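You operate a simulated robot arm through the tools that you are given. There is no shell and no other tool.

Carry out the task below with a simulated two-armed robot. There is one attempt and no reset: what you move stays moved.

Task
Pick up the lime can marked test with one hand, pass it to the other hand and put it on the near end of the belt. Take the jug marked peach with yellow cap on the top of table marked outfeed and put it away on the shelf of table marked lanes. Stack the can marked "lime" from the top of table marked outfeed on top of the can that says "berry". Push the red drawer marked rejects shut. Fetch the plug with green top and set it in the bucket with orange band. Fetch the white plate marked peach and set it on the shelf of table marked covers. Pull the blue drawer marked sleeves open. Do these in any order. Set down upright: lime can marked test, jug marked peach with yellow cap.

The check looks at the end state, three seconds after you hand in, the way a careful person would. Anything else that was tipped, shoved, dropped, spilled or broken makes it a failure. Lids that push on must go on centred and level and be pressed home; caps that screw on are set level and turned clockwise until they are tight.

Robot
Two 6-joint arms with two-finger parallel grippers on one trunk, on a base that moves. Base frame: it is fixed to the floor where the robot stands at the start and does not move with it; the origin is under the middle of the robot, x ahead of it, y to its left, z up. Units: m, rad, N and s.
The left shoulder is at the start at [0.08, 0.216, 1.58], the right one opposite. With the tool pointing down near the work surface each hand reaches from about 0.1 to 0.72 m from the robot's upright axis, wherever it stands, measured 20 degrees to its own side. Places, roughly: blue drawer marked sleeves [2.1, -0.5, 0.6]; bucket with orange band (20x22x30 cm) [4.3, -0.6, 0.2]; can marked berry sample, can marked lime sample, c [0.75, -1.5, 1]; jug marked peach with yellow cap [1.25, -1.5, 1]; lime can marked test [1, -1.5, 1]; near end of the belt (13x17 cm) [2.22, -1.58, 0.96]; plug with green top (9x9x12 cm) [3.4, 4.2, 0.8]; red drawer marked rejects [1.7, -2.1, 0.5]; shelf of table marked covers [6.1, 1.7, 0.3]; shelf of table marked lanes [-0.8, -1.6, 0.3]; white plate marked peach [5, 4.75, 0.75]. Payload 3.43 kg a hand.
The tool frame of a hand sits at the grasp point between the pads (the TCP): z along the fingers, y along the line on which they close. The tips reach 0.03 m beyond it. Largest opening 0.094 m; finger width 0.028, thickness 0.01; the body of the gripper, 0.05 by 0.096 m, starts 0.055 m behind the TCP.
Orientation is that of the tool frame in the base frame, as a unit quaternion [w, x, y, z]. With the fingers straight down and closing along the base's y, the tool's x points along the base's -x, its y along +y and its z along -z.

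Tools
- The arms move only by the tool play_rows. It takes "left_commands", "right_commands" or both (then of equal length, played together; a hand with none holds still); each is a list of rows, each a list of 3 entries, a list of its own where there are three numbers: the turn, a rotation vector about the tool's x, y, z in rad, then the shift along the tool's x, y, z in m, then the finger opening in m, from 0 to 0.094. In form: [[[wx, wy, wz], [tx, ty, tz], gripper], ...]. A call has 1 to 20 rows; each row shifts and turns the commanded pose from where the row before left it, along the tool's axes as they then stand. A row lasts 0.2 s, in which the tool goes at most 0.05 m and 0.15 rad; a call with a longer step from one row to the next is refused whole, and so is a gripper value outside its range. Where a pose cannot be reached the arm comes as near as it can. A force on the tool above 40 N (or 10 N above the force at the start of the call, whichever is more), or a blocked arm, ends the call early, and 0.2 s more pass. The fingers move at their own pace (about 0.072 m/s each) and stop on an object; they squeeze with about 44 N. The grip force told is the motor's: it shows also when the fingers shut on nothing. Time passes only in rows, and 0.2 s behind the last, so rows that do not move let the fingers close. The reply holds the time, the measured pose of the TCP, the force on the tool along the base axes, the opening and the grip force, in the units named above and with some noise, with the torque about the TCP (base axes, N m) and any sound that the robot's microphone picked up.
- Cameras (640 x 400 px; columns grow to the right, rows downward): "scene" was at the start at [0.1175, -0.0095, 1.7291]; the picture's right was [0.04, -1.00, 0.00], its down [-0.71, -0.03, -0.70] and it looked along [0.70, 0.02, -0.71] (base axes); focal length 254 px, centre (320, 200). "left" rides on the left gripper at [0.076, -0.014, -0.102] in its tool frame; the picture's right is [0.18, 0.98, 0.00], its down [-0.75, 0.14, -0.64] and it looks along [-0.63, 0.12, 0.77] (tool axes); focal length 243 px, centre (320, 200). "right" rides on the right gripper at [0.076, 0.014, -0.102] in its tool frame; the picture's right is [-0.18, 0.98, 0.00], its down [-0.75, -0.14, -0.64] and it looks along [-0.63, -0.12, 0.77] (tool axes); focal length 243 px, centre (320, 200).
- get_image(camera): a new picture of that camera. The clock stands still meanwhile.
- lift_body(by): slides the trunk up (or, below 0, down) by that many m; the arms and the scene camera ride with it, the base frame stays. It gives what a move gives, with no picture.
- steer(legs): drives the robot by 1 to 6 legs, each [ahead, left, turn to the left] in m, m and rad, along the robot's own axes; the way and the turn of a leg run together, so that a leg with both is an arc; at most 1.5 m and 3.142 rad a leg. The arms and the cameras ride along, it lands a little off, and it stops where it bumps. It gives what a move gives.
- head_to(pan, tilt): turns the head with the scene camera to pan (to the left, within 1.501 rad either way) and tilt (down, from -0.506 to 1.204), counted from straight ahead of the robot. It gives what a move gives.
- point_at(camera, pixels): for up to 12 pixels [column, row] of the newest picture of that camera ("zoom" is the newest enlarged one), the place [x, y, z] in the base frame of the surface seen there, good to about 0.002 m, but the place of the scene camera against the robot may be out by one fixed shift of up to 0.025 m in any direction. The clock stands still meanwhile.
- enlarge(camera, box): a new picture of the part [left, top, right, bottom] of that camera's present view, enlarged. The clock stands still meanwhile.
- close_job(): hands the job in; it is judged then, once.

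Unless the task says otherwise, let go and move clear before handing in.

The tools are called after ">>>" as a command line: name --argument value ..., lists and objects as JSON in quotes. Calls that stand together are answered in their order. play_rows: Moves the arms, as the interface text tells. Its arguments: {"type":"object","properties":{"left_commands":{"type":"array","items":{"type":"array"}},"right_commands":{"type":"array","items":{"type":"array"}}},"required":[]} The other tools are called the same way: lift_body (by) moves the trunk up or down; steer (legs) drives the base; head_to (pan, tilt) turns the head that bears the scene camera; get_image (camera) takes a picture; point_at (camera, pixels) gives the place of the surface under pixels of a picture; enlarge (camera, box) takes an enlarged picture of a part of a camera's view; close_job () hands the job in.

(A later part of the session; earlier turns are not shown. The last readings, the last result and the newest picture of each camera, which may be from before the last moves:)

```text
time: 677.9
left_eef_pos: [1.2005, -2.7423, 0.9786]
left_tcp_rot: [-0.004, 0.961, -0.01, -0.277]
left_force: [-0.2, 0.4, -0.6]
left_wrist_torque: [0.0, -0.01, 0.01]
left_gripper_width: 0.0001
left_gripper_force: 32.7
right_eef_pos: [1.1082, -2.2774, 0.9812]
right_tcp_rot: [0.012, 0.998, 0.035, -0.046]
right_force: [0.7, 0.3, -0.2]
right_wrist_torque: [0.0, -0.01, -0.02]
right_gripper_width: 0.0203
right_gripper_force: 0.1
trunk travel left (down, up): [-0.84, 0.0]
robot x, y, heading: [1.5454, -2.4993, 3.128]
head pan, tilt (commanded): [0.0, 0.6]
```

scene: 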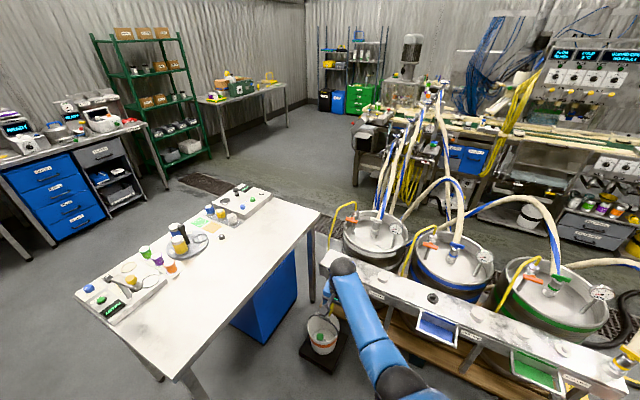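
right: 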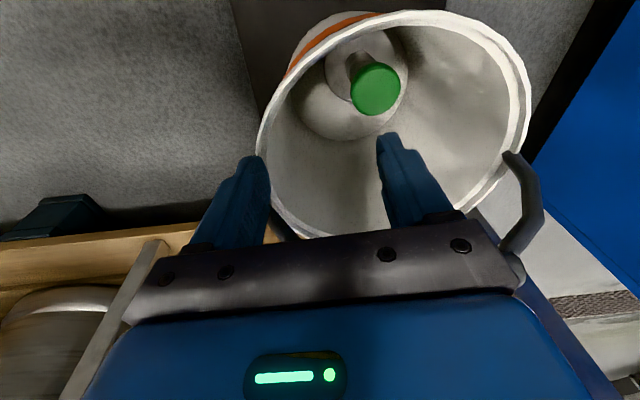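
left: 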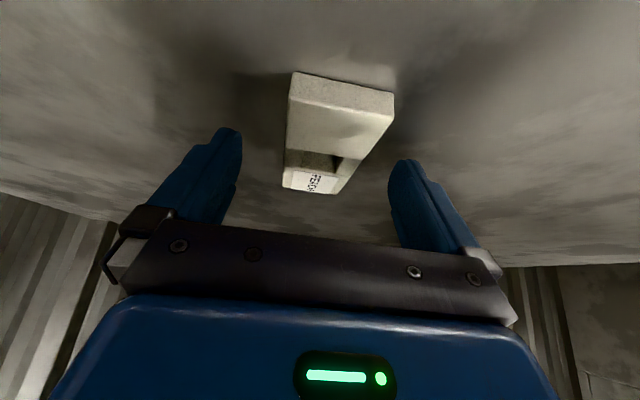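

>>> steer --legs '[[0.3, 0.35, 0], [0.85, 0, 0], [0, 0, -1.328]]'

>>> get_image --camera "scene"

```text
time: 688.2
left_eef_pos: [0.0485, -2.5486, 0.9787]
left_tcp_rot: [-0.174, 0.746, -0.606, -0.215]
left_force: [-0.5, 0.5, 0.7]
left_wrist_torque: [-0.01, 0.01, 0.05]
left_gripper_width: 0.0
left_gripper_force: 33.0
right_eef_pos: [0.4821, -2.3554, 0.9827]
right_tcp_rot: [-0.019, 0.802, -0.595, -0.042]
right_force: [0.7, 0.7, -0.2]
right_wrist_torque: [0.01, 0.0, -0.02]
right_gripper_width: 0.0203
right_gripper_force: 0.1
trunk travel left (down, up): [-0.84, 0.0]
robot x, y, heading: [0.3656, -2.8284, 1.774]
head pan, tilt (commanded): [0.0, 0.6]
```

```text
taken
```

scene: 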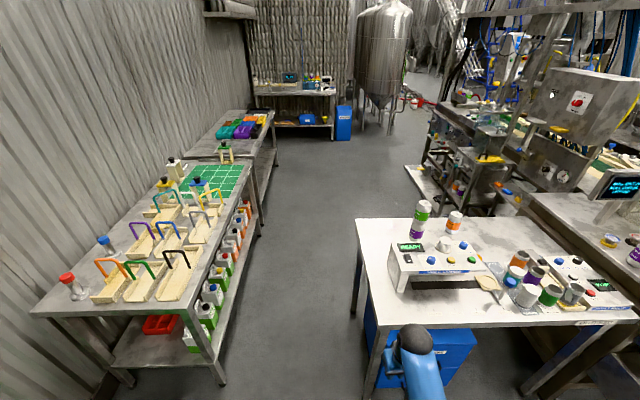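

Shift left onto the corridor line and bring the right hand inward before driving through.

>>> play_rows --right_commands '[[[0, 0, 0], [0, 0.04, 0], 0.02], [[0, 0, 0], [0, 0.04, 0], 0.02], [[0, 0, 0], [0, 0, 0], 0.02]]'

>>> steer --legs '[[0, 0.15, 0.026]]'

>>> steer --legs '[[1.1, 0, 0]]'

```text
time: 689.0
left_eef_pos: [0.0505, -2.5479, 0.979]
left_tcp_rot: [-0.174, 0.746, -0.606, -0.214]
left_force: [-0.2, -0.3, -0.3]
left_wrist_torque: [0.03, 0.01, 0.0]
left_gripper_width: 0.0003
left_gripper_force: 32.8
right_eef_pos: [0.4074, -2.3763, 0.9846]
right_tcp_rot: [-0.019, 0.802, -0.595, -0.042]
right_force: [0.9, -0.1, -0.8]
right_wrist_torque: [0.0, 0.0, -0.02]
right_gripper_width: 0.0202
right_gripper_force: 0.0
trunk travel left (down, up): [-0.84, 0.0]
robot x, y, heading: [0.3625, -2.8296, 1.778]
head pan, tilt (commanded): [0.0, 0.6]
```

```text
time: 690.4
left_eef_pos: [-0.0989, -2.5897, 0.9797]
left_tcp_rot: [-0.17, 0.754, -0.596, -0.218]
left_force: [0.4, 0.0, -0.1]
left_wrist_torque: [-0.01, 0.01, -0.03]
left_gripper_width: 0.0001
left_gripper_force: 33.0
right_eef_pos: [0.2546, -2.4066, 0.9824]
right_tcp_rot: [-0.017, 0.81, -0.585, -0.043]
right_force: [0.2, 0.8, -0.6]
right_wrist_torque: [-0.03, 0.0, -0.01]
right_gripper_width: 0.0198
right_gripper_force: 0.0
trunk travel left (down, up): [-0.84, 0.0]
robot x, y, heading: [0.2198, -2.8594, 1.805]
head pan, tilt (commanded): [0.0, 0.6]
```

```text
time: 696.1
left_eef_pos: [-0.3637, -1.5048, 0.9795]
left_tcp_rot: [-0.172, 0.756, -0.593, -0.218]
left_force: [-0.5, -0.2, -0.4]
left_wrist_torque: [-0.01, 0.03, -0.03]
left_gripper_width: 0.0002
left_gripper_force: 33.2
right_eef_pos: [-0.0125, -1.3215, 0.9833]
right_tcp_rot: [-0.019, 0.812, -0.582, -0.042]
right_force: [-0.7, 0.4, 0.6]
right_wrist_torque: [0.02, 0.02, -0.02]
right_gripper_width: 0.0197
right_gripper_force: 0.1
trunk travel left (down, up): [-0.84, 0.0]
robot x, y, heading: [-0.0389, -1.7722, 1.814]
head pan, tilt (commanded): [0.0, 0.6]
```

>>> steer --legs '[[1.15, -0.05, -0.03], [0.9, -0.1, -0.5]]'

>>> steer --legs '[[0, 0, -0.28], [0.85, 0, 0], [0.8, 0, 0]]'

>>> get_image --camera "scene"

```text
time: 706.3
left_eef_pos: [-0.296, 0.6405, 0.9788]
left_tcp_rot: [0.22, -0.584, 0.763, 0.169]
left_force: [-0.5, -0.3, 0.0]
left_wrist_torque: [0.01, 0.02, 0.01]
left_gripper_width: 0.0002
left_gripper_force: 32.5
right_eef_pos: [0.1012, 0.6312, 0.9849]
right_tcp_rot: [0.029, -0.641, 0.766, 0.036]
right_force: [-0.4, -0.3, 0.4]
right_wrist_torque: [0.01, 0.01, 0.02]
right_gripper_width: 0.02
right_gripper_force: 0.0
trunk travel left (down, up): [-0.84, 0.0]
robot x, y, heading: [-0.146, 0.2512, 1.304]
head pan, tilt (commanded): [0.0, 0.6]
```

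```text
time: 715.6
left_eef_pos: [0.6591, 2.0812, 0.9778]
left_tcp_rot: [0.241, -0.475, 0.835, 0.136]
left_force: [0.1, -0.6, -0.1]
left_wrist_torque: [-0.02, 0.01, -0.01]
left_gripper_width: 0.0
left_gripper_force: 33.7
right_eef_pos: [1.0389, 1.9675, 0.9852]
right_tcp_rot: [0.034, -0.532, 0.845, 0.032]
right_force: [0.3, -1.3, -0.1]
right_wrist_torque: [-0.01, 0.02, 0.0]
right_gripper_width: 0.0197
right_gripper_force: 0.0
trunk travel left (down, up): [-0.84, 0.0]
robot x, y, heading: [0.6992, 1.6638, 1.038]
head pan, tilt (commanded): [0.0, 0.6]
```

```text
taken
```

scene: 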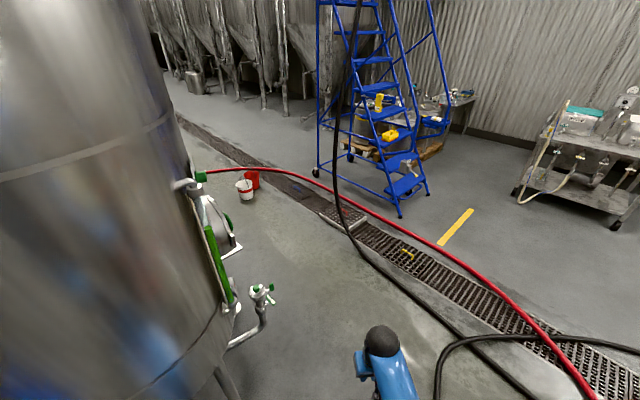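

>>> steer --legs '[[0, 0, -0.77], [0.6, 0.3, 0], [0.7, 0.05, 0], [0.75, -0.25, 0]]'

>>> head_to --pan -1.3 --tilt 0.5

>>> get_image --camera "scene"

```text
time: 728.6
left_eef_pos: [2.8871, 2.6501, 0.9787]
left_tcp_rot: [0.275, -0.132, 0.952, 0.037]
left_force: [-0.2, 0.4, 0.1]
left_wrist_torque: [0.01, -0.01, 0.01]
left_gripper_width: 0.0
left_gripper_force: 33.6
right_eef_pos: [3.0821, 2.3046, 0.9835]
right_tcp_rot: [0.043, -0.18, 0.983, 0.018]
right_force: [0.1, 0.4, 0.2]
right_wrist_torque: [0.0, 0.0, 0.04]
right_gripper_width: 0.0199
right_gripper_force: 0.0
trunk travel left (down, up): [-0.84, 0.0]
robot x, y, heading: [2.6312, 2.3142, 0.271]
head pan, tilt (commanded): [0.0, 0.6]
```

```text
time: 730.1
left_eef_pos: [2.888, 2.6491, 0.9788]
left_tcp_rot: [0.274, -0.131, 0.952, 0.037]
left_force: [0.6, 0.1, -0.1]
left_wrist_torque: [-0.02, -0.02, -0.04]
left_gripper_width: 0.0002
left_gripper_force: 33.1
right_eef_pos: [3.0838, 2.3045, 0.9836]
right_tcp_rot: [0.042, -0.179, 0.983, 0.017]
right_force: [0.2, -0.1, 0.4]
right_wrist_torque: [0.03, -0.02, -0.04]
right_gripper_width: 0.02
right_gripper_force: 0.0
trunk travel left (down, up): [-0.84, 0.0]
robot x, y, heading: [2.6286, 2.3176, 0.273]
head pan, tilt (commanded): [-1.3, 0.499]
```

```text
taken
```

scene: 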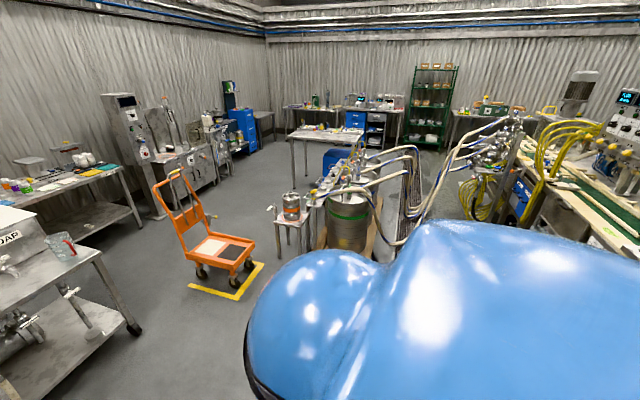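

Turn to face south-west toward the sleeves cabinet.

>>> steer --legs '[[0, 0, -2.0]]'

>>> head_to --pan 0.0 --tilt 0.5

>>> get_image --camera "scene"

>>> enlarge --camera "scene" --box '[220, 100, 460, 280]'

```text
time: 735.3
left_eef_pos: [2.8197, 1.9438, 0.9793]
left_tcp_rot: [0.179, 0.734, 0.621, -0.211]
left_force: [0.4, -0.3, 0.3]
left_wrist_torque: [0.03, -0.01, -0.04]
left_gripper_width: 0.0001
left_gripper_force: 32.9
right_eef_pos: [2.4243, 1.9132, 0.9834]
right_tcp_rot: [0.037, 0.734, 0.678, -0.026]
right_force: [0.3, -0.2, -0.4]
right_wrist_torque: [-0.01, 0.03, 0.0]
right_gripper_width: 0.0203
right_gripper_force: 0.0
trunk travel left (down, up): [-0.84, 0.0]
robot x, y, heading: [2.6305, 2.3205, -1.739]
head pan, tilt (commanded): [-1.3, 0.499]
```

```text
time: 736.8
left_eef_pos: [2.8214, 1.9437, 0.9796]
left_tcp_rot: [0.18, 0.733, 0.621, -0.211]
left_force: [0.6, -0.6, -0.7]
left_wrist_torque: [-0.01, 0.02, 0.01]
left_gripper_width: 0.0
left_gripper_force: 33.1
right_eef_pos: [2.4248, 1.9141, 0.9833]
right_tcp_rot: [0.036, 0.733, 0.679, -0.026]
right_force: [-0.6, 0.0, -1.0]
right_wrist_torque: [0.01, -0.01, 0.0]
right_gripper_width: 0.02
right_gripper_force: 0.1
trunk travel left (down, up): [-0.84, 0.0]
robot x, y, heading: [2.6263, 2.3163, -1.734]
head pan, tilt (commanded): [0.0, 0.499]
```

```text
taken
```

scene: 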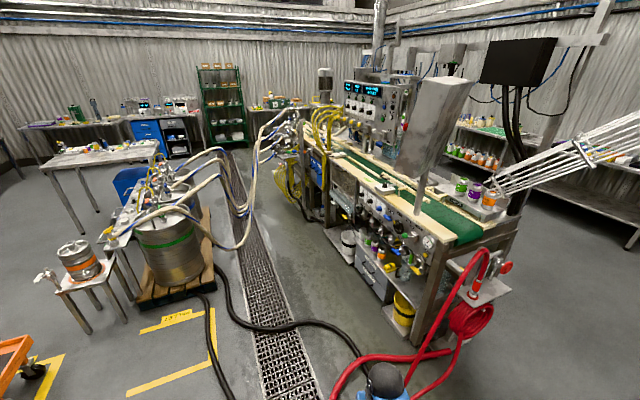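

```text
2.22 times, centred on (340, 190) of scene
```

zoom: 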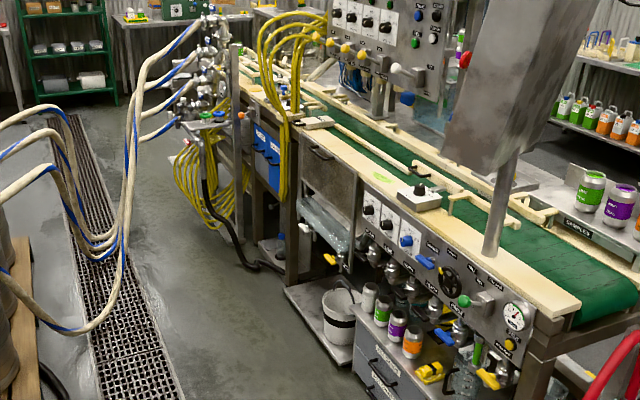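

The blue cabinet shows at zoom (262,150). Measure it, the hoses and the free floor in front.

>>> point_at --camera "zoom" --pixels '[[258, 135], [272, 150], [262, 160], [250, 165], [280, 190], [130, 200], [122, 250], [150, 132], [190, 250], [100, 300], [210, 150], [240, 250]]'

>>> enlarge --camera "scene" --box '[270, 120, 350, 190]'

```text
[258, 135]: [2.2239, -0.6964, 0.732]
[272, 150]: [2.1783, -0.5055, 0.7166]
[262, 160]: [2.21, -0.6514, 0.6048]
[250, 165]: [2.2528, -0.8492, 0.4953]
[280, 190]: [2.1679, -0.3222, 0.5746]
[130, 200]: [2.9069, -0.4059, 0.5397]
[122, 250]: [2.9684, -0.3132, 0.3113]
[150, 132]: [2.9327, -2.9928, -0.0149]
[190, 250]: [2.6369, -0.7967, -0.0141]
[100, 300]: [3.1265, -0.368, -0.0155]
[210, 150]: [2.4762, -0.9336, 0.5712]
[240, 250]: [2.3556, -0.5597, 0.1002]
```

```text
5.71 times, centred on (310, 155) of scene
```

zoom: 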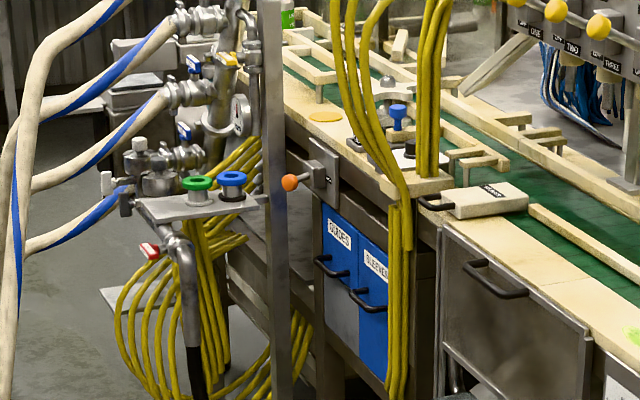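

The right-hand blue drawer is labelled SLEEVES (left one GUIDES). Measure its handle and the hoses and post near it.

>>> point_at --camera "zoom" --pixels '[[375, 258], [352, 293], [385, 308], [366, 302], [370, 350], [398, 300], [408, 350], [275, 250], [330, 270], [340, 240], [290, 182], [360, 240]]'

```text
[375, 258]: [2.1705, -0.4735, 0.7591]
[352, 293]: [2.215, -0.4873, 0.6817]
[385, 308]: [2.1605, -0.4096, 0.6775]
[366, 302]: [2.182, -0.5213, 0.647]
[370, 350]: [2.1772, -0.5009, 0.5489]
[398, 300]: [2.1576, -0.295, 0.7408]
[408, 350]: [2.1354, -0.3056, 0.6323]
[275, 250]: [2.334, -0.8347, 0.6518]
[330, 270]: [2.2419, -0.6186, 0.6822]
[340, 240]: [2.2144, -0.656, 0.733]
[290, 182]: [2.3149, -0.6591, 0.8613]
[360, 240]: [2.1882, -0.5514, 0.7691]
```

Handle at about (2.2,-0.45,0.69), front facing ENE; keg hoses hang at x≥2.9. I'll stand at about (2.7,0.1) facing the line and use the left hand. Drive there.

>>> steer --legs '[[1.0, 0.21, 0], [0.92, 0.2, 0], [0, 0, -1.175]]'

>>> head_to --pan 0.4 --tilt 0.7

>>> get_image --camera "scene"

```text
time: 749.5
left_eef_pos: [2.4168, 0.027, 0.9782]
left_tcp_rot: [0.029, 0.955, 0.103, -0.275]
left_force: [-0.4, -0.1, 0.2]
left_wrist_torque: [0.03, -0.02, 0.0]
left_gripper_width: 0.0001
left_gripper_force: 32.6
right_eef_pos: [2.2417, 0.3838, 0.9841]
right_tcp_rot: [0.017, 0.987, 0.151, -0.043]
right_force: [0.1, 0.5, 0.6]
right_wrist_torque: [-0.02, 0.03, 0.01]
right_gripper_width: 0.0199
right_gripper_force: 0.1
trunk travel left (down, up): [-0.84, 0.0]
robot x, y, heading: [2.6945, 0.3451, -2.926]
head pan, tilt (commanded): [0.0, 0.499]
```

```text
time: 750.4
left_eef_pos: [2.4163, 0.0277, 0.9779]
left_tcp_rot: [0.029, 0.956, 0.103, -0.275]
left_force: [0.1, -0.3, -0.2]
left_wrist_torque: [-0.01, 0.05, -0.02]
left_gripper_width: 0.0002
left_gripper_force: 33.1
right_eef_pos: [2.2425, 0.3837, 0.9832]
right_tcp_rot: [0.017, 0.988, 0.15, -0.042]
right_force: [-0.5, -0.4, 0.2]
right_wrist_torque: [-0.01, 0.01, 0.03]
right_gripper_width: 0.0197
right_gripper_force: 0.0
trunk travel left (down, up): [-0.84, 0.0]
robot x, y, heading: [2.6913, 0.3407, -2.921]
head pan, tilt (commanded): [0.4, 0.7]
```

```text
taken
```

scene: 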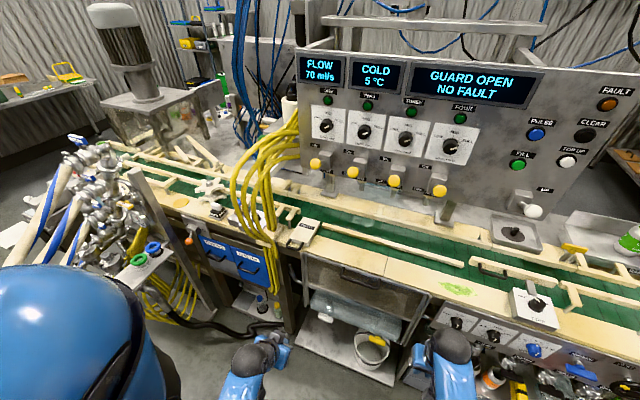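

>>> enlarge --camera "scene" --box '[160, 190, 330, 330]'

```text
2.86 times, centred on (245, 260) of scene
```

zoom: 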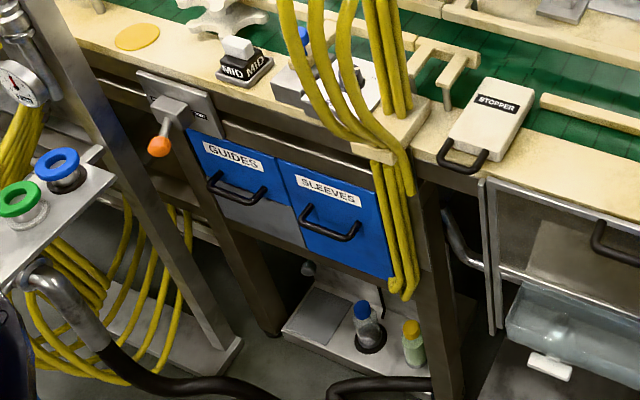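

>>> point_at --camera "zoom" --pixels '[[303, 208], [357, 236], [330, 228], [330, 190], [282, 175], [385, 205], [345, 258], [300, 240], [398, 290], [385, 180], [400, 230], [370, 150]]'

>>> get_image --camera "left"

```text
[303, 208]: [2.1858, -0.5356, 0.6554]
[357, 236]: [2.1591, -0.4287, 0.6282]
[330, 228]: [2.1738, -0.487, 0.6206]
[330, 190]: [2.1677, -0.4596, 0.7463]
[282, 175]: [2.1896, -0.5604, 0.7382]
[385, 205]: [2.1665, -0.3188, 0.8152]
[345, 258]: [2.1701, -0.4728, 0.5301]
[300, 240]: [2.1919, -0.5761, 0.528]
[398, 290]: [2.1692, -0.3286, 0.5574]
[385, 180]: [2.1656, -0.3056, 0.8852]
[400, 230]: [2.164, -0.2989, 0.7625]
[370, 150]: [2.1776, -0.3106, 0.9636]
```

```text
taken
```

left: 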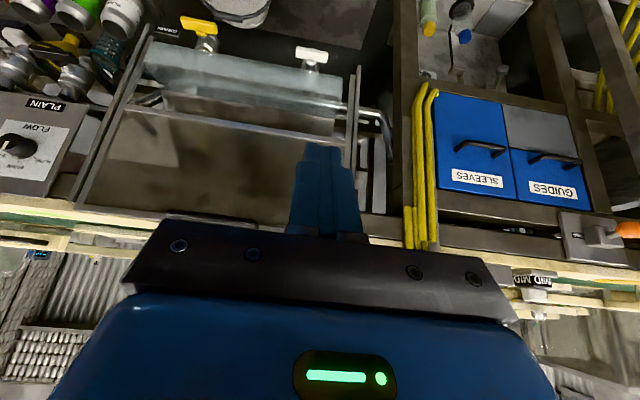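

The left camera sees SLEEVES at (475,150). Measure precisely.

>>> enlarge --camera "left" --box '[390, 70, 610, 250]'

>>> point_at --camera "left" --pixels '[[458, 143], [480, 146], [503, 151], [475, 180], [440, 97], [500, 104], [513, 198], [441, 188], [430, 170], [430, 100], [480, 160], [570, 215]]'

```text
2.22 times, centred on (500, 160) of left
```

zoom: 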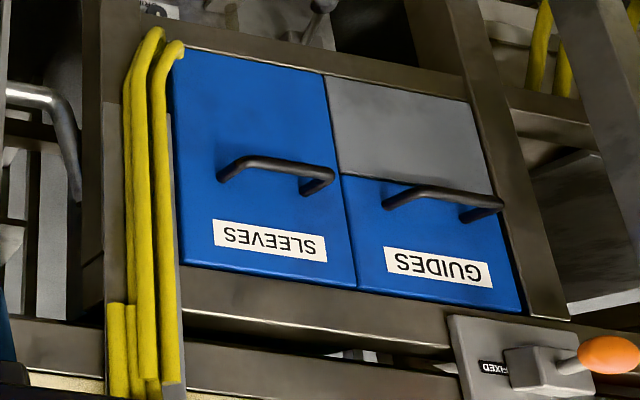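

```text
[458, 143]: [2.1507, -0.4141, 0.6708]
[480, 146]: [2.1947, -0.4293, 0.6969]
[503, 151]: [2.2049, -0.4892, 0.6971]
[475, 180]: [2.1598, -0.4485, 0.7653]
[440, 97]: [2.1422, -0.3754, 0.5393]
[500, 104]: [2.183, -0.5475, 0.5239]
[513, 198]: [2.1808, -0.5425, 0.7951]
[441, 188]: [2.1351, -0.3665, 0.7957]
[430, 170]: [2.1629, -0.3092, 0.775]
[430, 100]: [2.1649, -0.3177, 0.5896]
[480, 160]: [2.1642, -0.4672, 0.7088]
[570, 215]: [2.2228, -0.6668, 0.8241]
```

Drawer front measured: handle bar centre (2.20,-0.459,0.697), 3.8 cm off the panel. Tuck the right hand a little, then bring the left hand to a horizontal pose rolled 90° (fingers above/below).

>>> play_rows --right_commands '[[[0, 0, 0], [0.03, 0, 0], 0.02], [[0, 0, 0], [0.03, 0, 0], 0.02], [[0, 0, 0], [0.03, 0, 0], 0.02], [[0, 0, 0], [0, 0, 0], 0.02], [[0, 0, 0], [0, 0, 0], 0.02], [[0, 0, 0], [0, 0, 0], 0.02], [[0, 0, 0], [0, 0, 0], 0.02], [[0, 0, 0], [0, 0, 0], 0.02]]' --left_commands '[[[0, -0.1457, 0], [0, 0, 0], 0.0], [[0, -0.1457, 0], [0, 0, 0], 0.0], [[0, -0.1457, 0], [0, 0, 0], 0.0], [[0, -0.1457, 0], [0, 0, 0], 0.0], [[0, -0.1457, 0], [0, 0, 0], 0.0], [[0, -0.1457, 0], [0, 0, 0], 0.0], [[0, -0.1457, 0], [0, 0, 0], 0.0], [[0, 0, 0], [0, 0, 0], 0.0]]'

>>> play_rows --left_commands '[[[0, 0, -0.1428], [0, 0, 0], 0.0], [[0, 0, -0.1428], [0, 0, 0], 0.0], [[0, 0, -0.1428], [0, 0, 0], 0.0], [[0, 0, -0.1428], [0, 0, 0], 0.0], [[0, 0, -0.1428], [0, 0, 0], 0.0], [[0, 0, -0.1428], [0, 0, 0], 0.0], [[0, 0, -0.1428], [0, 0, 0], 0.0], [[0, 0, -0.1428], [0, 0, 0], 0.0], [[0, 0, -0.1428], [0, 0, 0], 0.0], [[0, 0, -0.1428], [0, 0, 0], 0.0], [[0, 0, -0.1428], [0, 0, 0], 0.0], [[0, 0, 0], [0, 0, 0], 0.0]]'

>>> get_image --camera "left"

>>> get_image --camera "scene"

```text
time: 751.5
left_eef_pos: [2.3811, 0.058, 0.9953]
left_tcp_rot: [0.028, 0.83, -0.001, -0.557]
left_force: [-0.3, 0.1, -0.2]
left_wrist_torque: [0.04, 0.02, -0.04]
left_gripper_width: 0.0003
left_gripper_force: 32.9
right_eef_pos: [2.3278, 0.4103, 0.9764]
right_tcp_rot: [0.016, 0.987, 0.152, -0.044]
right_force: [-0.2, 0.0, 0.4]
right_wrist_torque: [0.0, -0.01, 0.05]
right_gripper_width: 0.02
right_gripper_force: 0.0
trunk travel left (down, up): [-0.84, 0.0]
robot x, y, heading: [2.6955, 0.346, -2.931]
head pan, tilt (commanded): [0.4, 0.7]
stopped in row 5 (left hand): the arm was blocked; the commanded pose is now the measured one
```

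```text
time: 754.0
left_eef_pos: [2.3811, 0.0583, 0.9918]
left_tcp_rot: [-0.373, 0.586, 0.588, -0.413]
left_force: [0.1, -0.3, 0.3]
left_wrist_torque: [0.0, 0.01, -0.03]
left_gripper_width: 0.0001
left_gripper_force: 32.8
right_eef_pos: [2.328, 0.4087, 0.9735]
right_tcp_rot: [0.017, 0.987, 0.152, -0.043]
right_force: [0.1, 0.3, -0.4]
right_wrist_torque: [-0.01, 0.0, -0.02]
right_gripper_width: 0.0201
right_gripper_force: 0.1
trunk travel left (down, up): [-0.84, 0.0]
robot x, y, heading: [2.6939, 0.3419, -2.925]
head pan, tilt (commanded): [0.4, 0.7]
```

```text
taken
```

left: 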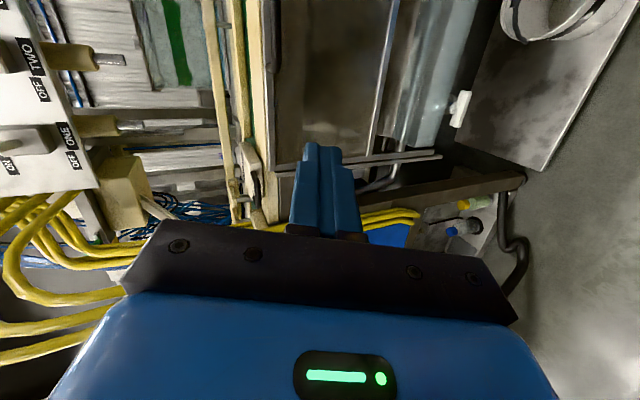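

```text
taken
```

scene: 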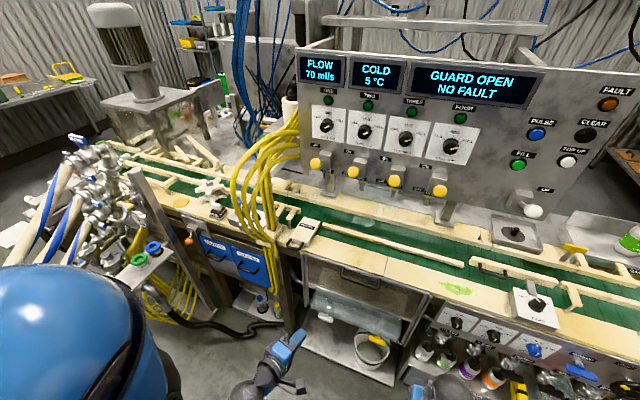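

The left hand is horizontal-ish with fingers vertical. Strafe left 0.3 m and lower the trunk to handle height.

>>> steer --legs '[[0.05, 0.3, 0.037]]'

>>> play_rows --left_commands '[[[-0.0045, -0.0925, -0.0378], [0, 0, 0], 0.03], [[-0.0045, -0.0925, -0.0378], [0, 0, 0], 0.06], [[0, 0, 0], [0, 0, 0], 0.06]]'

>>> lift_body --by -0.28

>>> get_image --camera "left"

>>> get_image --camera "scene"

```text
time: 756.1
left_eef_pos: [2.4128, -0.2522, 0.9914]
left_tcp_rot: [-0.364, 0.579, 0.597, -0.419]
left_force: [-0.2, 0.4, 0.4]
left_wrist_torque: [0.0, 0.02, 0.03]
left_gripper_width: 0.0003
left_gripper_force: 32.9
right_eef_pos: [2.3464, 0.097, 0.9744]
right_tcp_rot: [0.019, 0.985, 0.169, -0.043]
right_force: [-0.4, 0.4, -0.4]
right_wrist_torque: [-0.03, 0.0, 0.02]
right_gripper_width: 0.02
right_gripper_force: 0.1
trunk travel left (down, up): [-0.84, 0.0]
robot x, y, heading: [2.7172, 0.0397, -2.891]
head pan, tilt (commanded): [0.4, 0.7]
```

```text
time: 756.9
left_eef_pos: [2.4089, -0.2513, 0.9987]
left_tcp_rot: [-0.352, 0.535, 0.622, -0.452]
left_force: [-0.5, -0.3, -0.7]
left_wrist_torque: [-0.01, 0.03, -0.01]
left_gripper_width: 0.0598
left_gripper_force: 0.0
left hand out of reach, approached as far as the arm can: row 2
right_eef_pos: [2.3453, 0.0947, 0.9751]
right_tcp_rot: [0.018, 0.985, 0.168, -0.042]
right_force: [-0.6, -0.9, -0.7]
right_wrist_torque: [0.01, -0.02, 0.0]
right_gripper_width: 0.0197
right_gripper_force: 0.0
trunk travel left (down, up): [-0.84, 0.0]
robot x, y, heading: [2.7153, 0.0386, -2.889]
head pan, tilt (commanded): [0.4, 0.7]
```

```text
time: 759.7
left_eef_pos: [2.4086, -0.2523, 0.7199]
left_tcp_rot: [-0.352, 0.535, 0.622, -0.452]
left_force: [0.0, 0.3, -0.5]
left_wrist_torque: [0.03, 0.01, 0.0]
left_gripper_width: 0.0601
left_gripper_force: 0.0
right_eef_pos: [2.3468, 0.094, 0.694]
right_tcp_rot: [0.018, 0.985, 0.168, -0.043]
right_force: [0.1, 0.6, -0.7]
right_wrist_torque: [0.0, 0.04, -0.02]
right_gripper_width: 0.0202
right_gripper_force: 0.0
trunk travel left (down, up): [-0.56, 0.28]
robot x, y, heading: [2.7148, 0.0383, -2.888]
head pan, tilt (commanded): [0.4, 0.7]
```

```text
taken
```

left: 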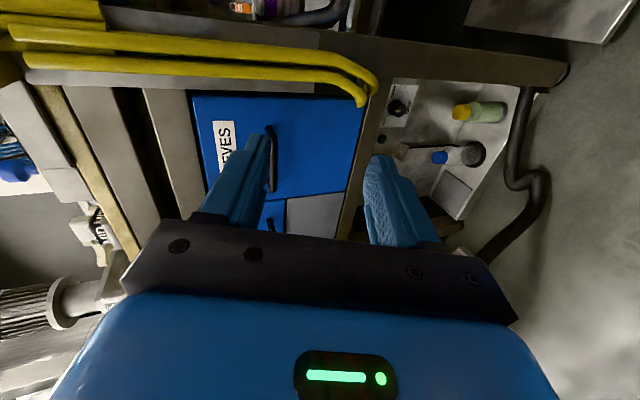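

```text
taken
```

scene: 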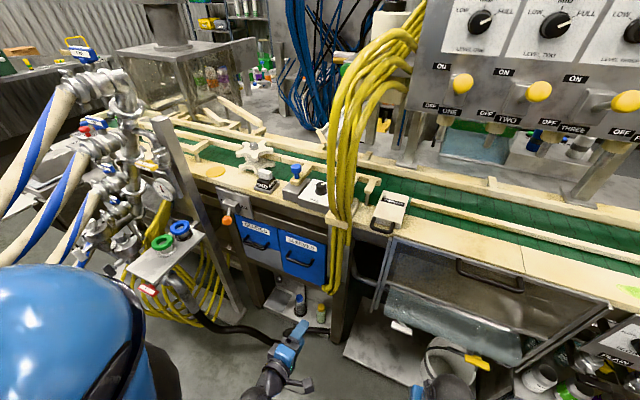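

The handle is visible at (271,160) beside the finger. Measure it from here.

>>> enlarge --camera "left" --box '[180, 80, 380, 220]'

>>> point_at --camera "left" --pixels '[[271, 145], [273, 165], [274, 185], [268, 130], [300, 150], [330, 140], [220, 140], [360, 90], [300, 105]]'

```text
2.86 times, centred on (280, 150) of left
```

zoom: 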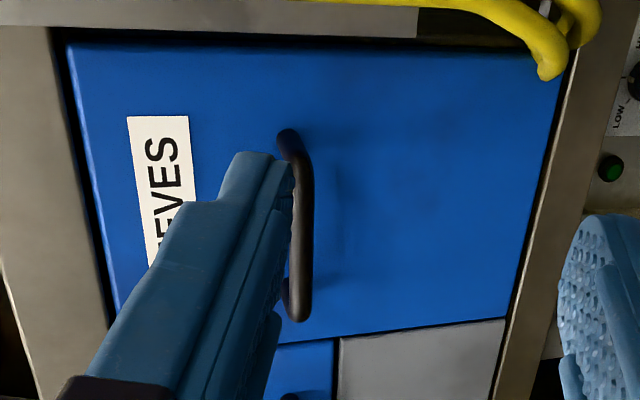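

```text
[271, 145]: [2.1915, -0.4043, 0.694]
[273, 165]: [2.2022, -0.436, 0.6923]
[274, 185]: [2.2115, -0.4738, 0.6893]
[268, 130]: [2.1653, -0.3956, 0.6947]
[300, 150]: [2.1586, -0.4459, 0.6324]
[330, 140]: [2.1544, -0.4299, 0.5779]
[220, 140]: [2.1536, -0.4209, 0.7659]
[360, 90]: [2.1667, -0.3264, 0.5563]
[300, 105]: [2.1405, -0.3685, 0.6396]
```

Handle bar centre ≈(2.203,-0.443,0.692). Align the hand sideways, then advance along its axis.

>>> play_rows --left_commands '[[[0, 0, 0], [-0.0373, -0.0122, 0], 0.07], [[0, 0, 0], [-0.0373, -0.0122, 0], 0.07], [[0, 0, 0], [-0.0373, -0.0122, 0], 0.07], [[0, 0, 0], [-0.0371, -0.0121, 0], 0.07], [[0, 0, 0], [0, 0, 0.04], 0.07], [[0, 0, 0], [0, 0, 0.04], 0.07], [[0, 0, 0], [0, 0, 0.04], 0.07], [[0, 0, 0], [0, 0, 0], 0.07]]'

>>> get_image --camera "left"

```text
time: 760.4
left_eef_pos: [2.3935, -0.233, 0.7384]
left_tcp_rot: [-0.412, 0.618, 0.544, -0.391]
left_force: [-0.5, -0.1, -0.1]
left_wrist_torque: [-0.02, 0.0, 0.0]
left_gripper_width: 0.0698
left_gripper_force: 0.0
right_eef_pos: [2.346, 0.0936, 0.6939]
right_tcp_rot: [0.017, 0.985, 0.168, -0.043]
right_force: [0.3, -0.2, 0.3]
right_wrist_torque: [0.02, 0.02, 0.01]
right_gripper_width: 0.0199
right_gripper_force: 0.0
trunk travel left (down, up): [-0.56, 0.28]
robot x, y, heading: [2.7118, 0.0407, -2.898]
head pan, tilt (commanded): [0.4, 0.7]
stopped in row 3 (left hand): the arm was blocked; the commanded pose is now the measured one
```

```text
taken
```

left: 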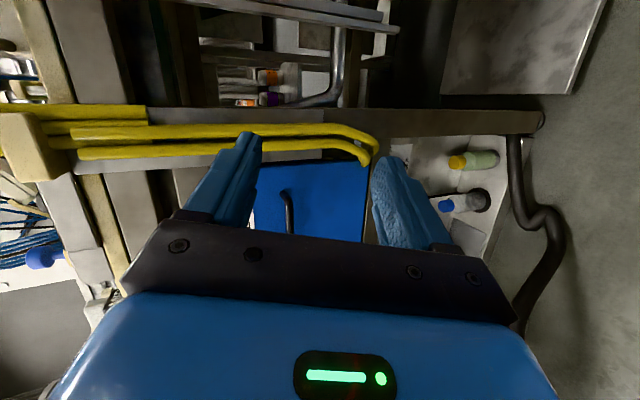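

The arm was blocked (hand too close to the body). Back the base off 0.12 m, extend the hand forward and restore its yaw.

>>> steer --legs '[[-0.12, 0, 0]]'

>>> play_rows --left_commands '[[[0, 0, 0], [-0.0136, -0.0129, 0.0354], 0.07], [[0, 0, 0], [-0.0136, -0.0129, 0.0354], 0.07], [[0, 0, 0], [-0.0136, -0.0129, 0.0354], 0.07], [[-0.004, -0.106, -0.0403], [0, 0, 0], 0.07], [[-0.004, -0.106, -0.0403], [0, 0, 0], 0.07], [[-0.004, -0.106, -0.0403], [0, 0, 0], 0.07], [[0, 0, 0], [0, 0, 0], 0.07]]'

>>> get_image --camera "left"

>>> get_image --camera "scene"

```text
time: 761.6
left_eef_pos: [2.5056, -0.2039, 0.7385]
left_tcp_rot: [-0.411, 0.619, 0.543, -0.391]
left_force: [0.1, 0.3, -0.8]
left_wrist_torque: [0.04, -0.01, 0.01]
left_gripper_width: 0.07
left_gripper_force: 0.0
right_eef_pos: [2.4596, 0.1245, 0.6938]
right_tcp_rot: [0.017, 0.985, 0.168, -0.043]
right_force: [0.2, 0.4, -0.1]
right_wrist_torque: [0.0, 0.03, 0.0]
right_gripper_width: 0.0201
right_gripper_force: 0.0
trunk travel left (down, up): [-0.56, 0.28]
robot x, y, heading: [2.8287, 0.0677, -2.893]
head pan, tilt (commanded): [0.4, 0.7]
```

```text
time: 763.2
left_eef_pos: [2.3899, -0.2305, 0.7391]
left_tcp_rot: [-0.34, 0.518, 0.64, -0.455]
left_force: [-0.9, 0.9, 0.2]
left_wrist_torque: [0.0, 0.01, 0.0]
left_gripper_width: 0.07
left_gripper_force: 0.1
right_eef_pos: [2.4604, 0.1235, 0.6946]
right_tcp_rot: [0.017, 0.985, 0.167, -0.044]
right_force: [0.4, 0.9, 0.7]
right_wrist_torque: [0.01, -0.02, 0.0]
right_gripper_width: 0.02
right_gripper_force: 0.0
trunk travel left (down, up): [-0.56, 0.28]
robot x, y, heading: [2.8283, 0.0688, -2.896]
head pan, tilt (commanded): [0.4, 0.7]
```

```text
taken
```

left: 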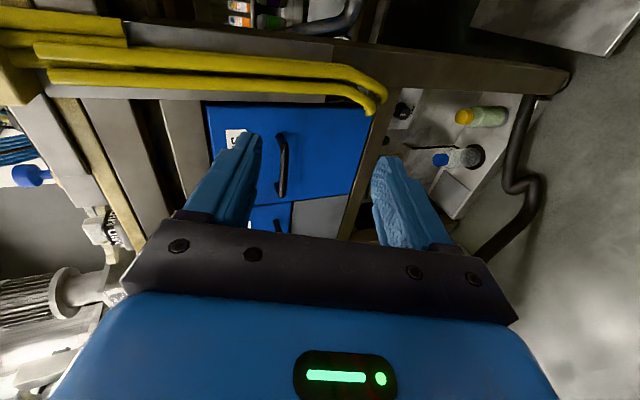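

```text
taken
```

scene: 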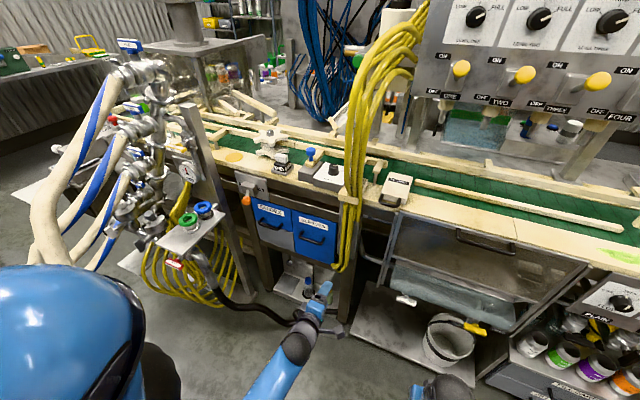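

Orientation good (heading −2.893). Lower the trunk 0.1 for reach, align, and stop 8 cm short of the handle.

>>> lift_body --by -0.1

>>> play_rows --left_commands '[[[0, 0, 0], [-0.033, -0.0252, 0], 0.07], [[0, 0, 0], [-0.033, -0.0252, 0], 0.07], [[0, 0, 0], [-0.033, -0.0252, 0], 0.07], [[0, 0, 0], [-0.033, -0.0252, 0], 0.07], [[0, 0, 0], [-0.033, -0.0252, 0], 0.07], [[0, 0, 0], [0, 0, 0.04], 0.07], [[0, 0, 0], [0, 0, 0.04], 0.07], [[0, 0, 0], [0, 0, 0.03], 0.07], [[0, 0, 0], [0, 0, 0], 0.07]]'

>>> get_image --camera "left"

>>> get_image --camera "scene"

```text
time: 764.5
left_eef_pos: [2.3891, -0.2304, 0.6394]
left_tcp_rot: [-0.34, 0.519, 0.639, -0.455]
left_force: [-0.3, -0.5, -0.2]
left_wrist_torque: [-0.02, -0.01, 0.02]
left_gripper_width: 0.0699
left_gripper_force: 0.0
right_eef_pos: [2.4594, 0.1248, 0.5954]
right_tcp_rot: [0.017, 0.985, 0.167, -0.044]
right_force: [-0.3, -0.4, -0.2]
right_wrist_torque: [0.02, -0.01, 0.01]
right_gripper_width: 0.02
right_gripper_force: 0.0
trunk travel left (down, up): [-0.46, 0.38]
robot x, y, heading: [2.8293, 0.0727, -2.898]
head pan, tilt (commanded): [0.4, 0.7]
```

```text
time: 766.5
left_eef_pos: [2.2843, -0.4223, 0.7215]
left_tcp_rot: [-0.341, 0.518, 0.639, -0.455]
left_force: [0.2, 0.4, 0.1]
left_wrist_torque: [0.0, -0.01, 0.02]
left_gripper_width: 0.0701
left_gripper_force: 0.1
right_eef_pos: [2.4598, 0.1243, 0.5949]
right_tcp_rot: [0.017, 0.985, 0.167, -0.044]
right_force: [-0.8, -0.2, 0.9]
right_wrist_torque: [0.01, -0.01, -0.02]
right_gripper_width: 0.0199
right_gripper_force: 0.1
trunk travel left (down, up): [-0.46, 0.38]
robot x, y, heading: [2.8247, 0.0717, -2.893]
head pan, tilt (commanded): [0.4, 0.7]
```

```text
taken
```

left: 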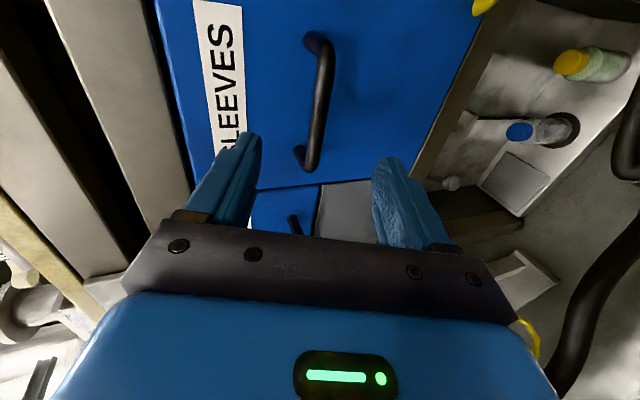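

```text
taken
```

scene: 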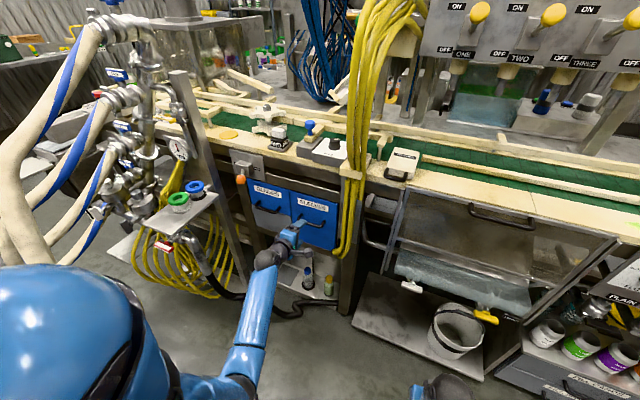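

The handle is centred between the fingers. Measure the remaining distance.

>>> point_at --camera "left" --pixels '[[325, 60], [320, 100], [313, 145], [310, 45], [300, 155], [350, 100], [280, 100]]'

```text
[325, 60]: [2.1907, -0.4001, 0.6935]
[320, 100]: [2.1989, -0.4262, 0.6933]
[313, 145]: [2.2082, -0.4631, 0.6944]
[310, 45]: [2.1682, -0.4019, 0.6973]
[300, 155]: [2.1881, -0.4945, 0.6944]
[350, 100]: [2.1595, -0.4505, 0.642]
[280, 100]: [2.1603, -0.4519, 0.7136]
```

Advance 8.8 cm and close on the bar.

>>> play_rows --left_commands '[[[0, 0, 0], [0, -0.002, 0.03], 0.07], [[0, 0, 0], [0, -0.002, 0.03], 0.07], [[0, 0, 0], [0, 0, 0.027], 0.07], [[0, 0, 0], [0, 0, 0], 0.07], [[0, 0, 0], [0, 0, 0], 0.04], [[0, 0, 0], [0, 0, 0], 0.015], [[0, 0, 0], [0, 0, 0], 0.0], [[0, 0, 0], [0, 0, 0], 0.0]]'

>>> get_image --camera "left"

```text
time: 768.3
left_eef_pos: [2.2028, -0.4431, 0.6914]
left_tcp_rot: [-0.339, 0.519, 0.641, -0.452]
left_force: [0.7, 1.1, -14.1]
left_wrist_torque: [0.88, 0.17, 0.6]
left_gripper_width: 0.0179
left_gripper_force: 45.0
right_eef_pos: [2.4591, 0.1224, 0.593]
right_tcp_rot: [0.017, 0.985, 0.168, -0.043]
right_force: [0.9, 0.3, 0.0]
right_wrist_torque: [0.0, -0.04, 0.01]
right_gripper_width: 0.0201
right_gripper_force: 0.1
trunk travel left (down, up): [-0.46, 0.38]
robot x, y, heading: [2.8282, 0.0676, -2.89]
head pan, tilt (commanded): [0.4, 0.7]
```

```text
taken
```

left: 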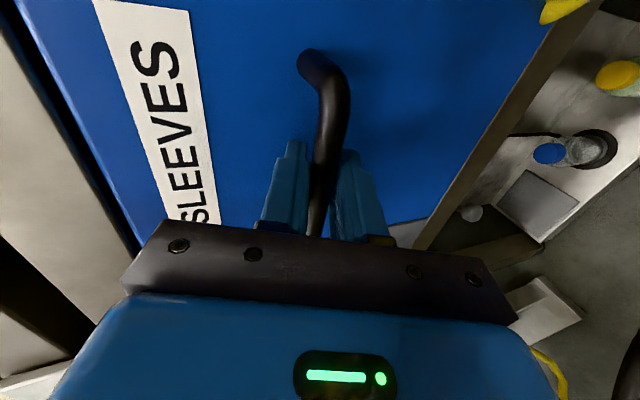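

Gripped the bar. Pull straight out along the drawer's normal.

>>> play_rows --left_commands '[[[0, 0, 0], [0.0003, 0.0053, -0.014], 0.0], [[0, 0, 0], [0.0006, 0.0106, -0.0281], 0.0], [[0, 0, 0], [0.0006, 0.0106, -0.0281], 0.0], [[0, 0, 0], [0.0006, 0.0106, -0.0281], 0.0], [[0, 0, 0], [0, 0, 0], 0.0]]'

>>> get_image --camera "scene"

>>> get_image --camera "left"

```text
time: 769.5
left_eef_pos: [2.3061, -0.4185, 0.6936]
left_tcp_rot: [-0.338, 0.519, 0.642, -0.452]
left_force: [2.0, -3.6, -16.6]
left_wrist_torque: [0.96, 0.08, 1.1]
left_gripper_width: 0.0143
left_gripper_force: 44.9
right_eef_pos: [2.4595, 0.1231, 0.5934]
right_tcp_rot: [0.017, 0.985, 0.167, -0.042]
right_force: [-0.5, -0.1, -0.9]
right_wrist_torque: [0.01, 0.0, 0.02]
right_gripper_width: 0.0199
right_gripper_force: 0.1
trunk travel left (down, up): [-0.46, 0.38]
robot x, y, heading: [2.8322, 0.073, -2.89]
head pan, tilt (commanded): [0.4, 0.7]
```

```text
taken
```

scene: 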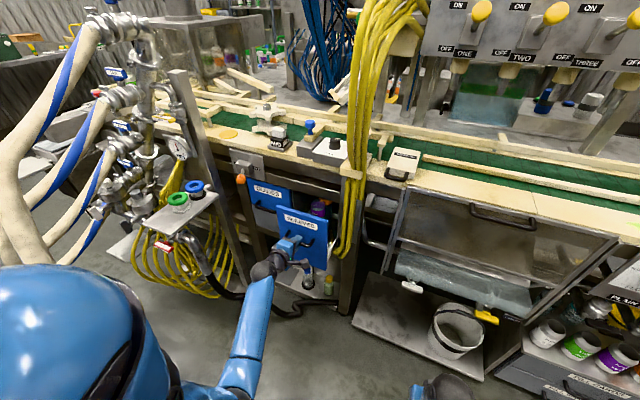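

```text
taken
```

left: 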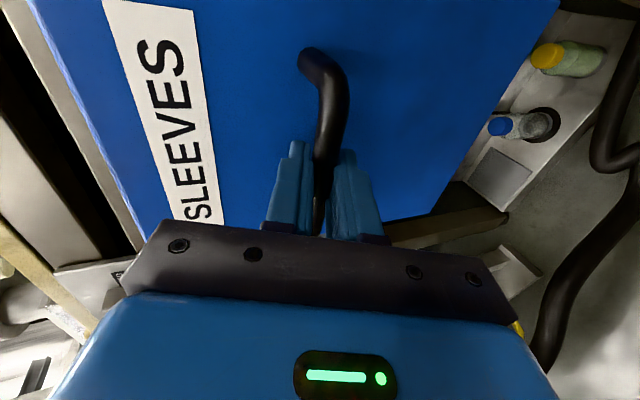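

The drawer is coming out (~0.105 m; can tops visible inside). Keep pulling to its stop.

>>> play_rows --left_commands '[[[0, 0, 0], [0.0004, 0.0071, -0.0187], 0.0], [[0, 0, 0], [0.0004, 0.0071, -0.0187], 0.0], [[0, 0, 0], [0.0004, 0.0071, -0.0187], 0.0], [[0, 0, 0], [0.0004, 0.0071, -0.0187], 0.0], [[0, 0, 0], [0.0004, 0.0071, -0.0187], 0.0], [[0, 0, 0], [0, 0, 0], 0.0]]'

>>> get_image --camera "scene"

```text
time: 770.9
left_eef_pos: [2.4022, -0.3954, 0.6945]
left_tcp_rot: [-0.339, 0.517, 0.642, -0.453]
left_force: [5.4, -16.3, -20.1]
left_wrist_torque: [1.05, 0.05, 0.9]
left_gripper_width: 0.0144
left_gripper_force: 44.2
right_eef_pos: [2.4588, 0.1233, 0.5932]
right_tcp_rot: [0.016, 0.985, 0.167, -0.042]
right_force: [0.6, 0.0, -0.1]
right_wrist_torque: [-0.01, -0.01, 0.03]
right_gripper_width: 0.0202
right_gripper_force: 0.0
trunk travel left (down, up): [-0.46, 0.38]
robot x, y, heading: [2.8303, 0.0721, -2.888]
head pan, tilt (commanded): [0.4, 0.7]
```

```text
taken
```

scene: 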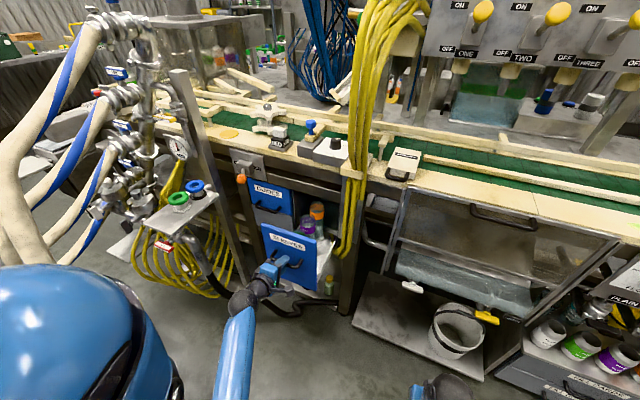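

Pulled ~0.205 m, no stop yet. Correct the small sideways error and pull further until it stops.

>>> play_rows --left_commands '[[[0, 0, 0], [-0.004, 0, 0], 0.0], [[0, 0, 0], [0, 0.0053, -0.014], 0.0], [[0, 0, 0], [0, 0.0053, -0.014], 0.0], [[0, 0, 0], [0, 0.0053, -0.014], 0.0], [[0, 0, 0], [0, 0.0053, -0.014], 0.0], [[0, 0, 0], [0, 0, 0], 0.0]]'

>>> get_image --camera "scene"

```text
time: 772.1
left_eef_pos: [2.4542, -0.3834, 0.6921]
left_tcp_rot: [-0.34, 0.522, 0.639, -0.451]
left_force: [1.5, -9.8, -13.9]
left_wrist_torque: [1.22, 0.24, 0.66]
left_gripper_width: 0.0146
left_gripper_force: 45.1
right_eef_pos: [2.4606, 0.1216, 0.5943]
right_tcp_rot: [0.016, 0.985, 0.168, -0.042]
right_force: [0.4, -0.7, 0.1]
right_wrist_torque: [0.01, 0.03, -0.02]
right_gripper_width: 0.0199
right_gripper_force: 0.1
trunk travel left (down, up): [-0.46, 0.38]
robot x, y, heading: [2.8286, 0.072, -2.894]
head pan, tilt (commanded): [0.4, 0.7]
stopped in row 6 (left hand): the force on the tool passed its limit at 48 N (the readings are from after the stop); the commanded pose is now the measured one
```

```text
taken
```

scene: 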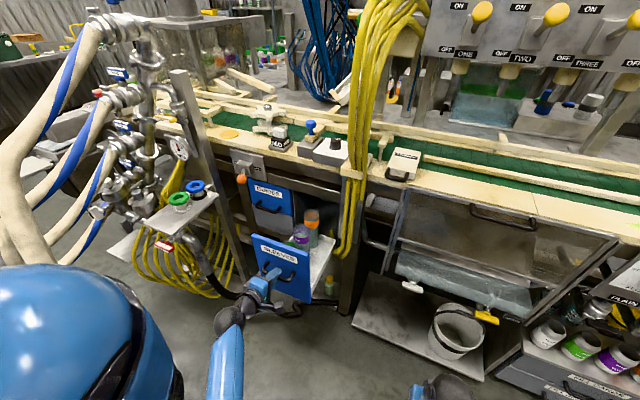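

The drawer reached its stop at ~0.26 m open. Release the handle and back the hand away.

>>> play_rows --left_commands '[[[0, 0, 0], [0, 0, 0], 0.02], [[0, 0, 0], [0, 0, 0], 0.04], [[0, 0, 0], [0, 0, 0], 0.07], [[0, 0, 0], [0, 0, 0], 0.07], [[0, 0, 0], [0, 0, -0.02], 0.07], [[0, 0, 0], [0, 0, -0.03], 0.07], [[0, 0, 0], [0, 0, 0], 0.07]]'

>>> get_image --camera "left"

```text
time: 773.6
left_eef_pos: [2.4496, -0.3679, 0.7275]
left_tcp_rot: [-0.359, 0.559, 0.59, -0.458]
left_force: [2.4, 0.3, -9.1]
left_wrist_torque: [-0.12, 0.7, 0.03]
left_gripper_width: 0.0786
left_gripper_force: 8.3
right_eef_pos: [2.4597, 0.1226, 0.5937]
right_tcp_rot: [0.016, 0.985, 0.168, -0.043]
right_force: [-0.4, -0.5, -0.2]
right_wrist_torque: [0.01, 0.02, 0.0]
right_gripper_width: 0.02
right_gripper_force: 0.0
trunk travel left (down, up): [-0.46, 0.38]
robot x, y, heading: [2.8272, 0.0716, -2.89]
head pan, tilt (commanded): [0.4, 0.7]
stopped in row 7 (left hand): the force on the tool passed its limit at 46 N (the readings are from after the stop); the commanded pose is now the measured one
```

```text
taken
```

left: 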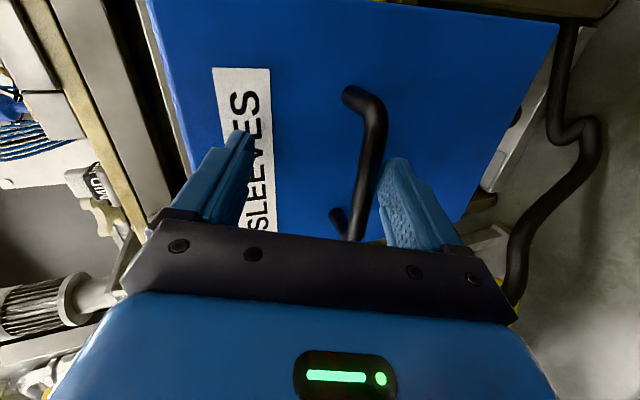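

The hand is too close to the body to retract by arm; the lower finger presses up on the bar. Ease the hand down 1.2 cm, then back off with the base.

>>> play_rows --left_commands '[[[0, 0, 0], [0, 0.012, 0], 0.085], [[0, 0, 0], [0, 0, 0], 0.085]]'

>>> get_image --camera "left"

```text
time: 774.2
left_eef_pos: [2.4484, -0.3662, 0.7266]
left_tcp_rot: [-0.36, 0.559, 0.583, -0.466]
left_force: [-0.8, 0.3, -0.1]
left_wrist_torque: [0.04, -0.02, 0.01]
left_gripper_width: 0.0847
left_gripper_force: 0.0
right_eef_pos: [2.4607, 0.1238, 0.5922]
right_tcp_rot: [0.017, 0.985, 0.168, -0.044]
right_force: [0.0, -0.1, 0.0]
right_wrist_torque: [0.02, 0.02, 0.0]
right_gripper_width: 0.0196
right_gripper_force: 0.1
trunk travel left (down, up): [-0.46, 0.38]
robot x, y, heading: [2.8309, 0.0717, -2.89]
head pan, tilt (commanded): [0.4, 0.7]
```

```text
taken
```

left: 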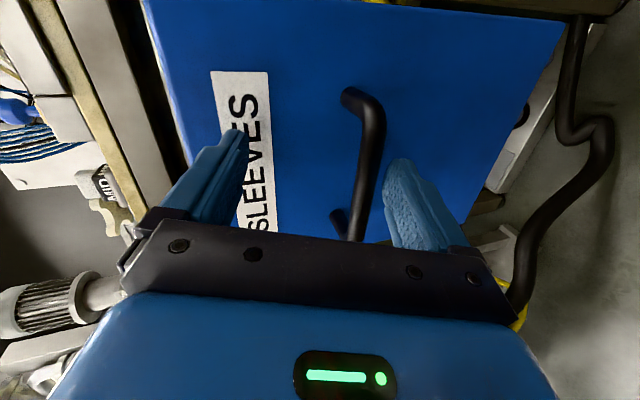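

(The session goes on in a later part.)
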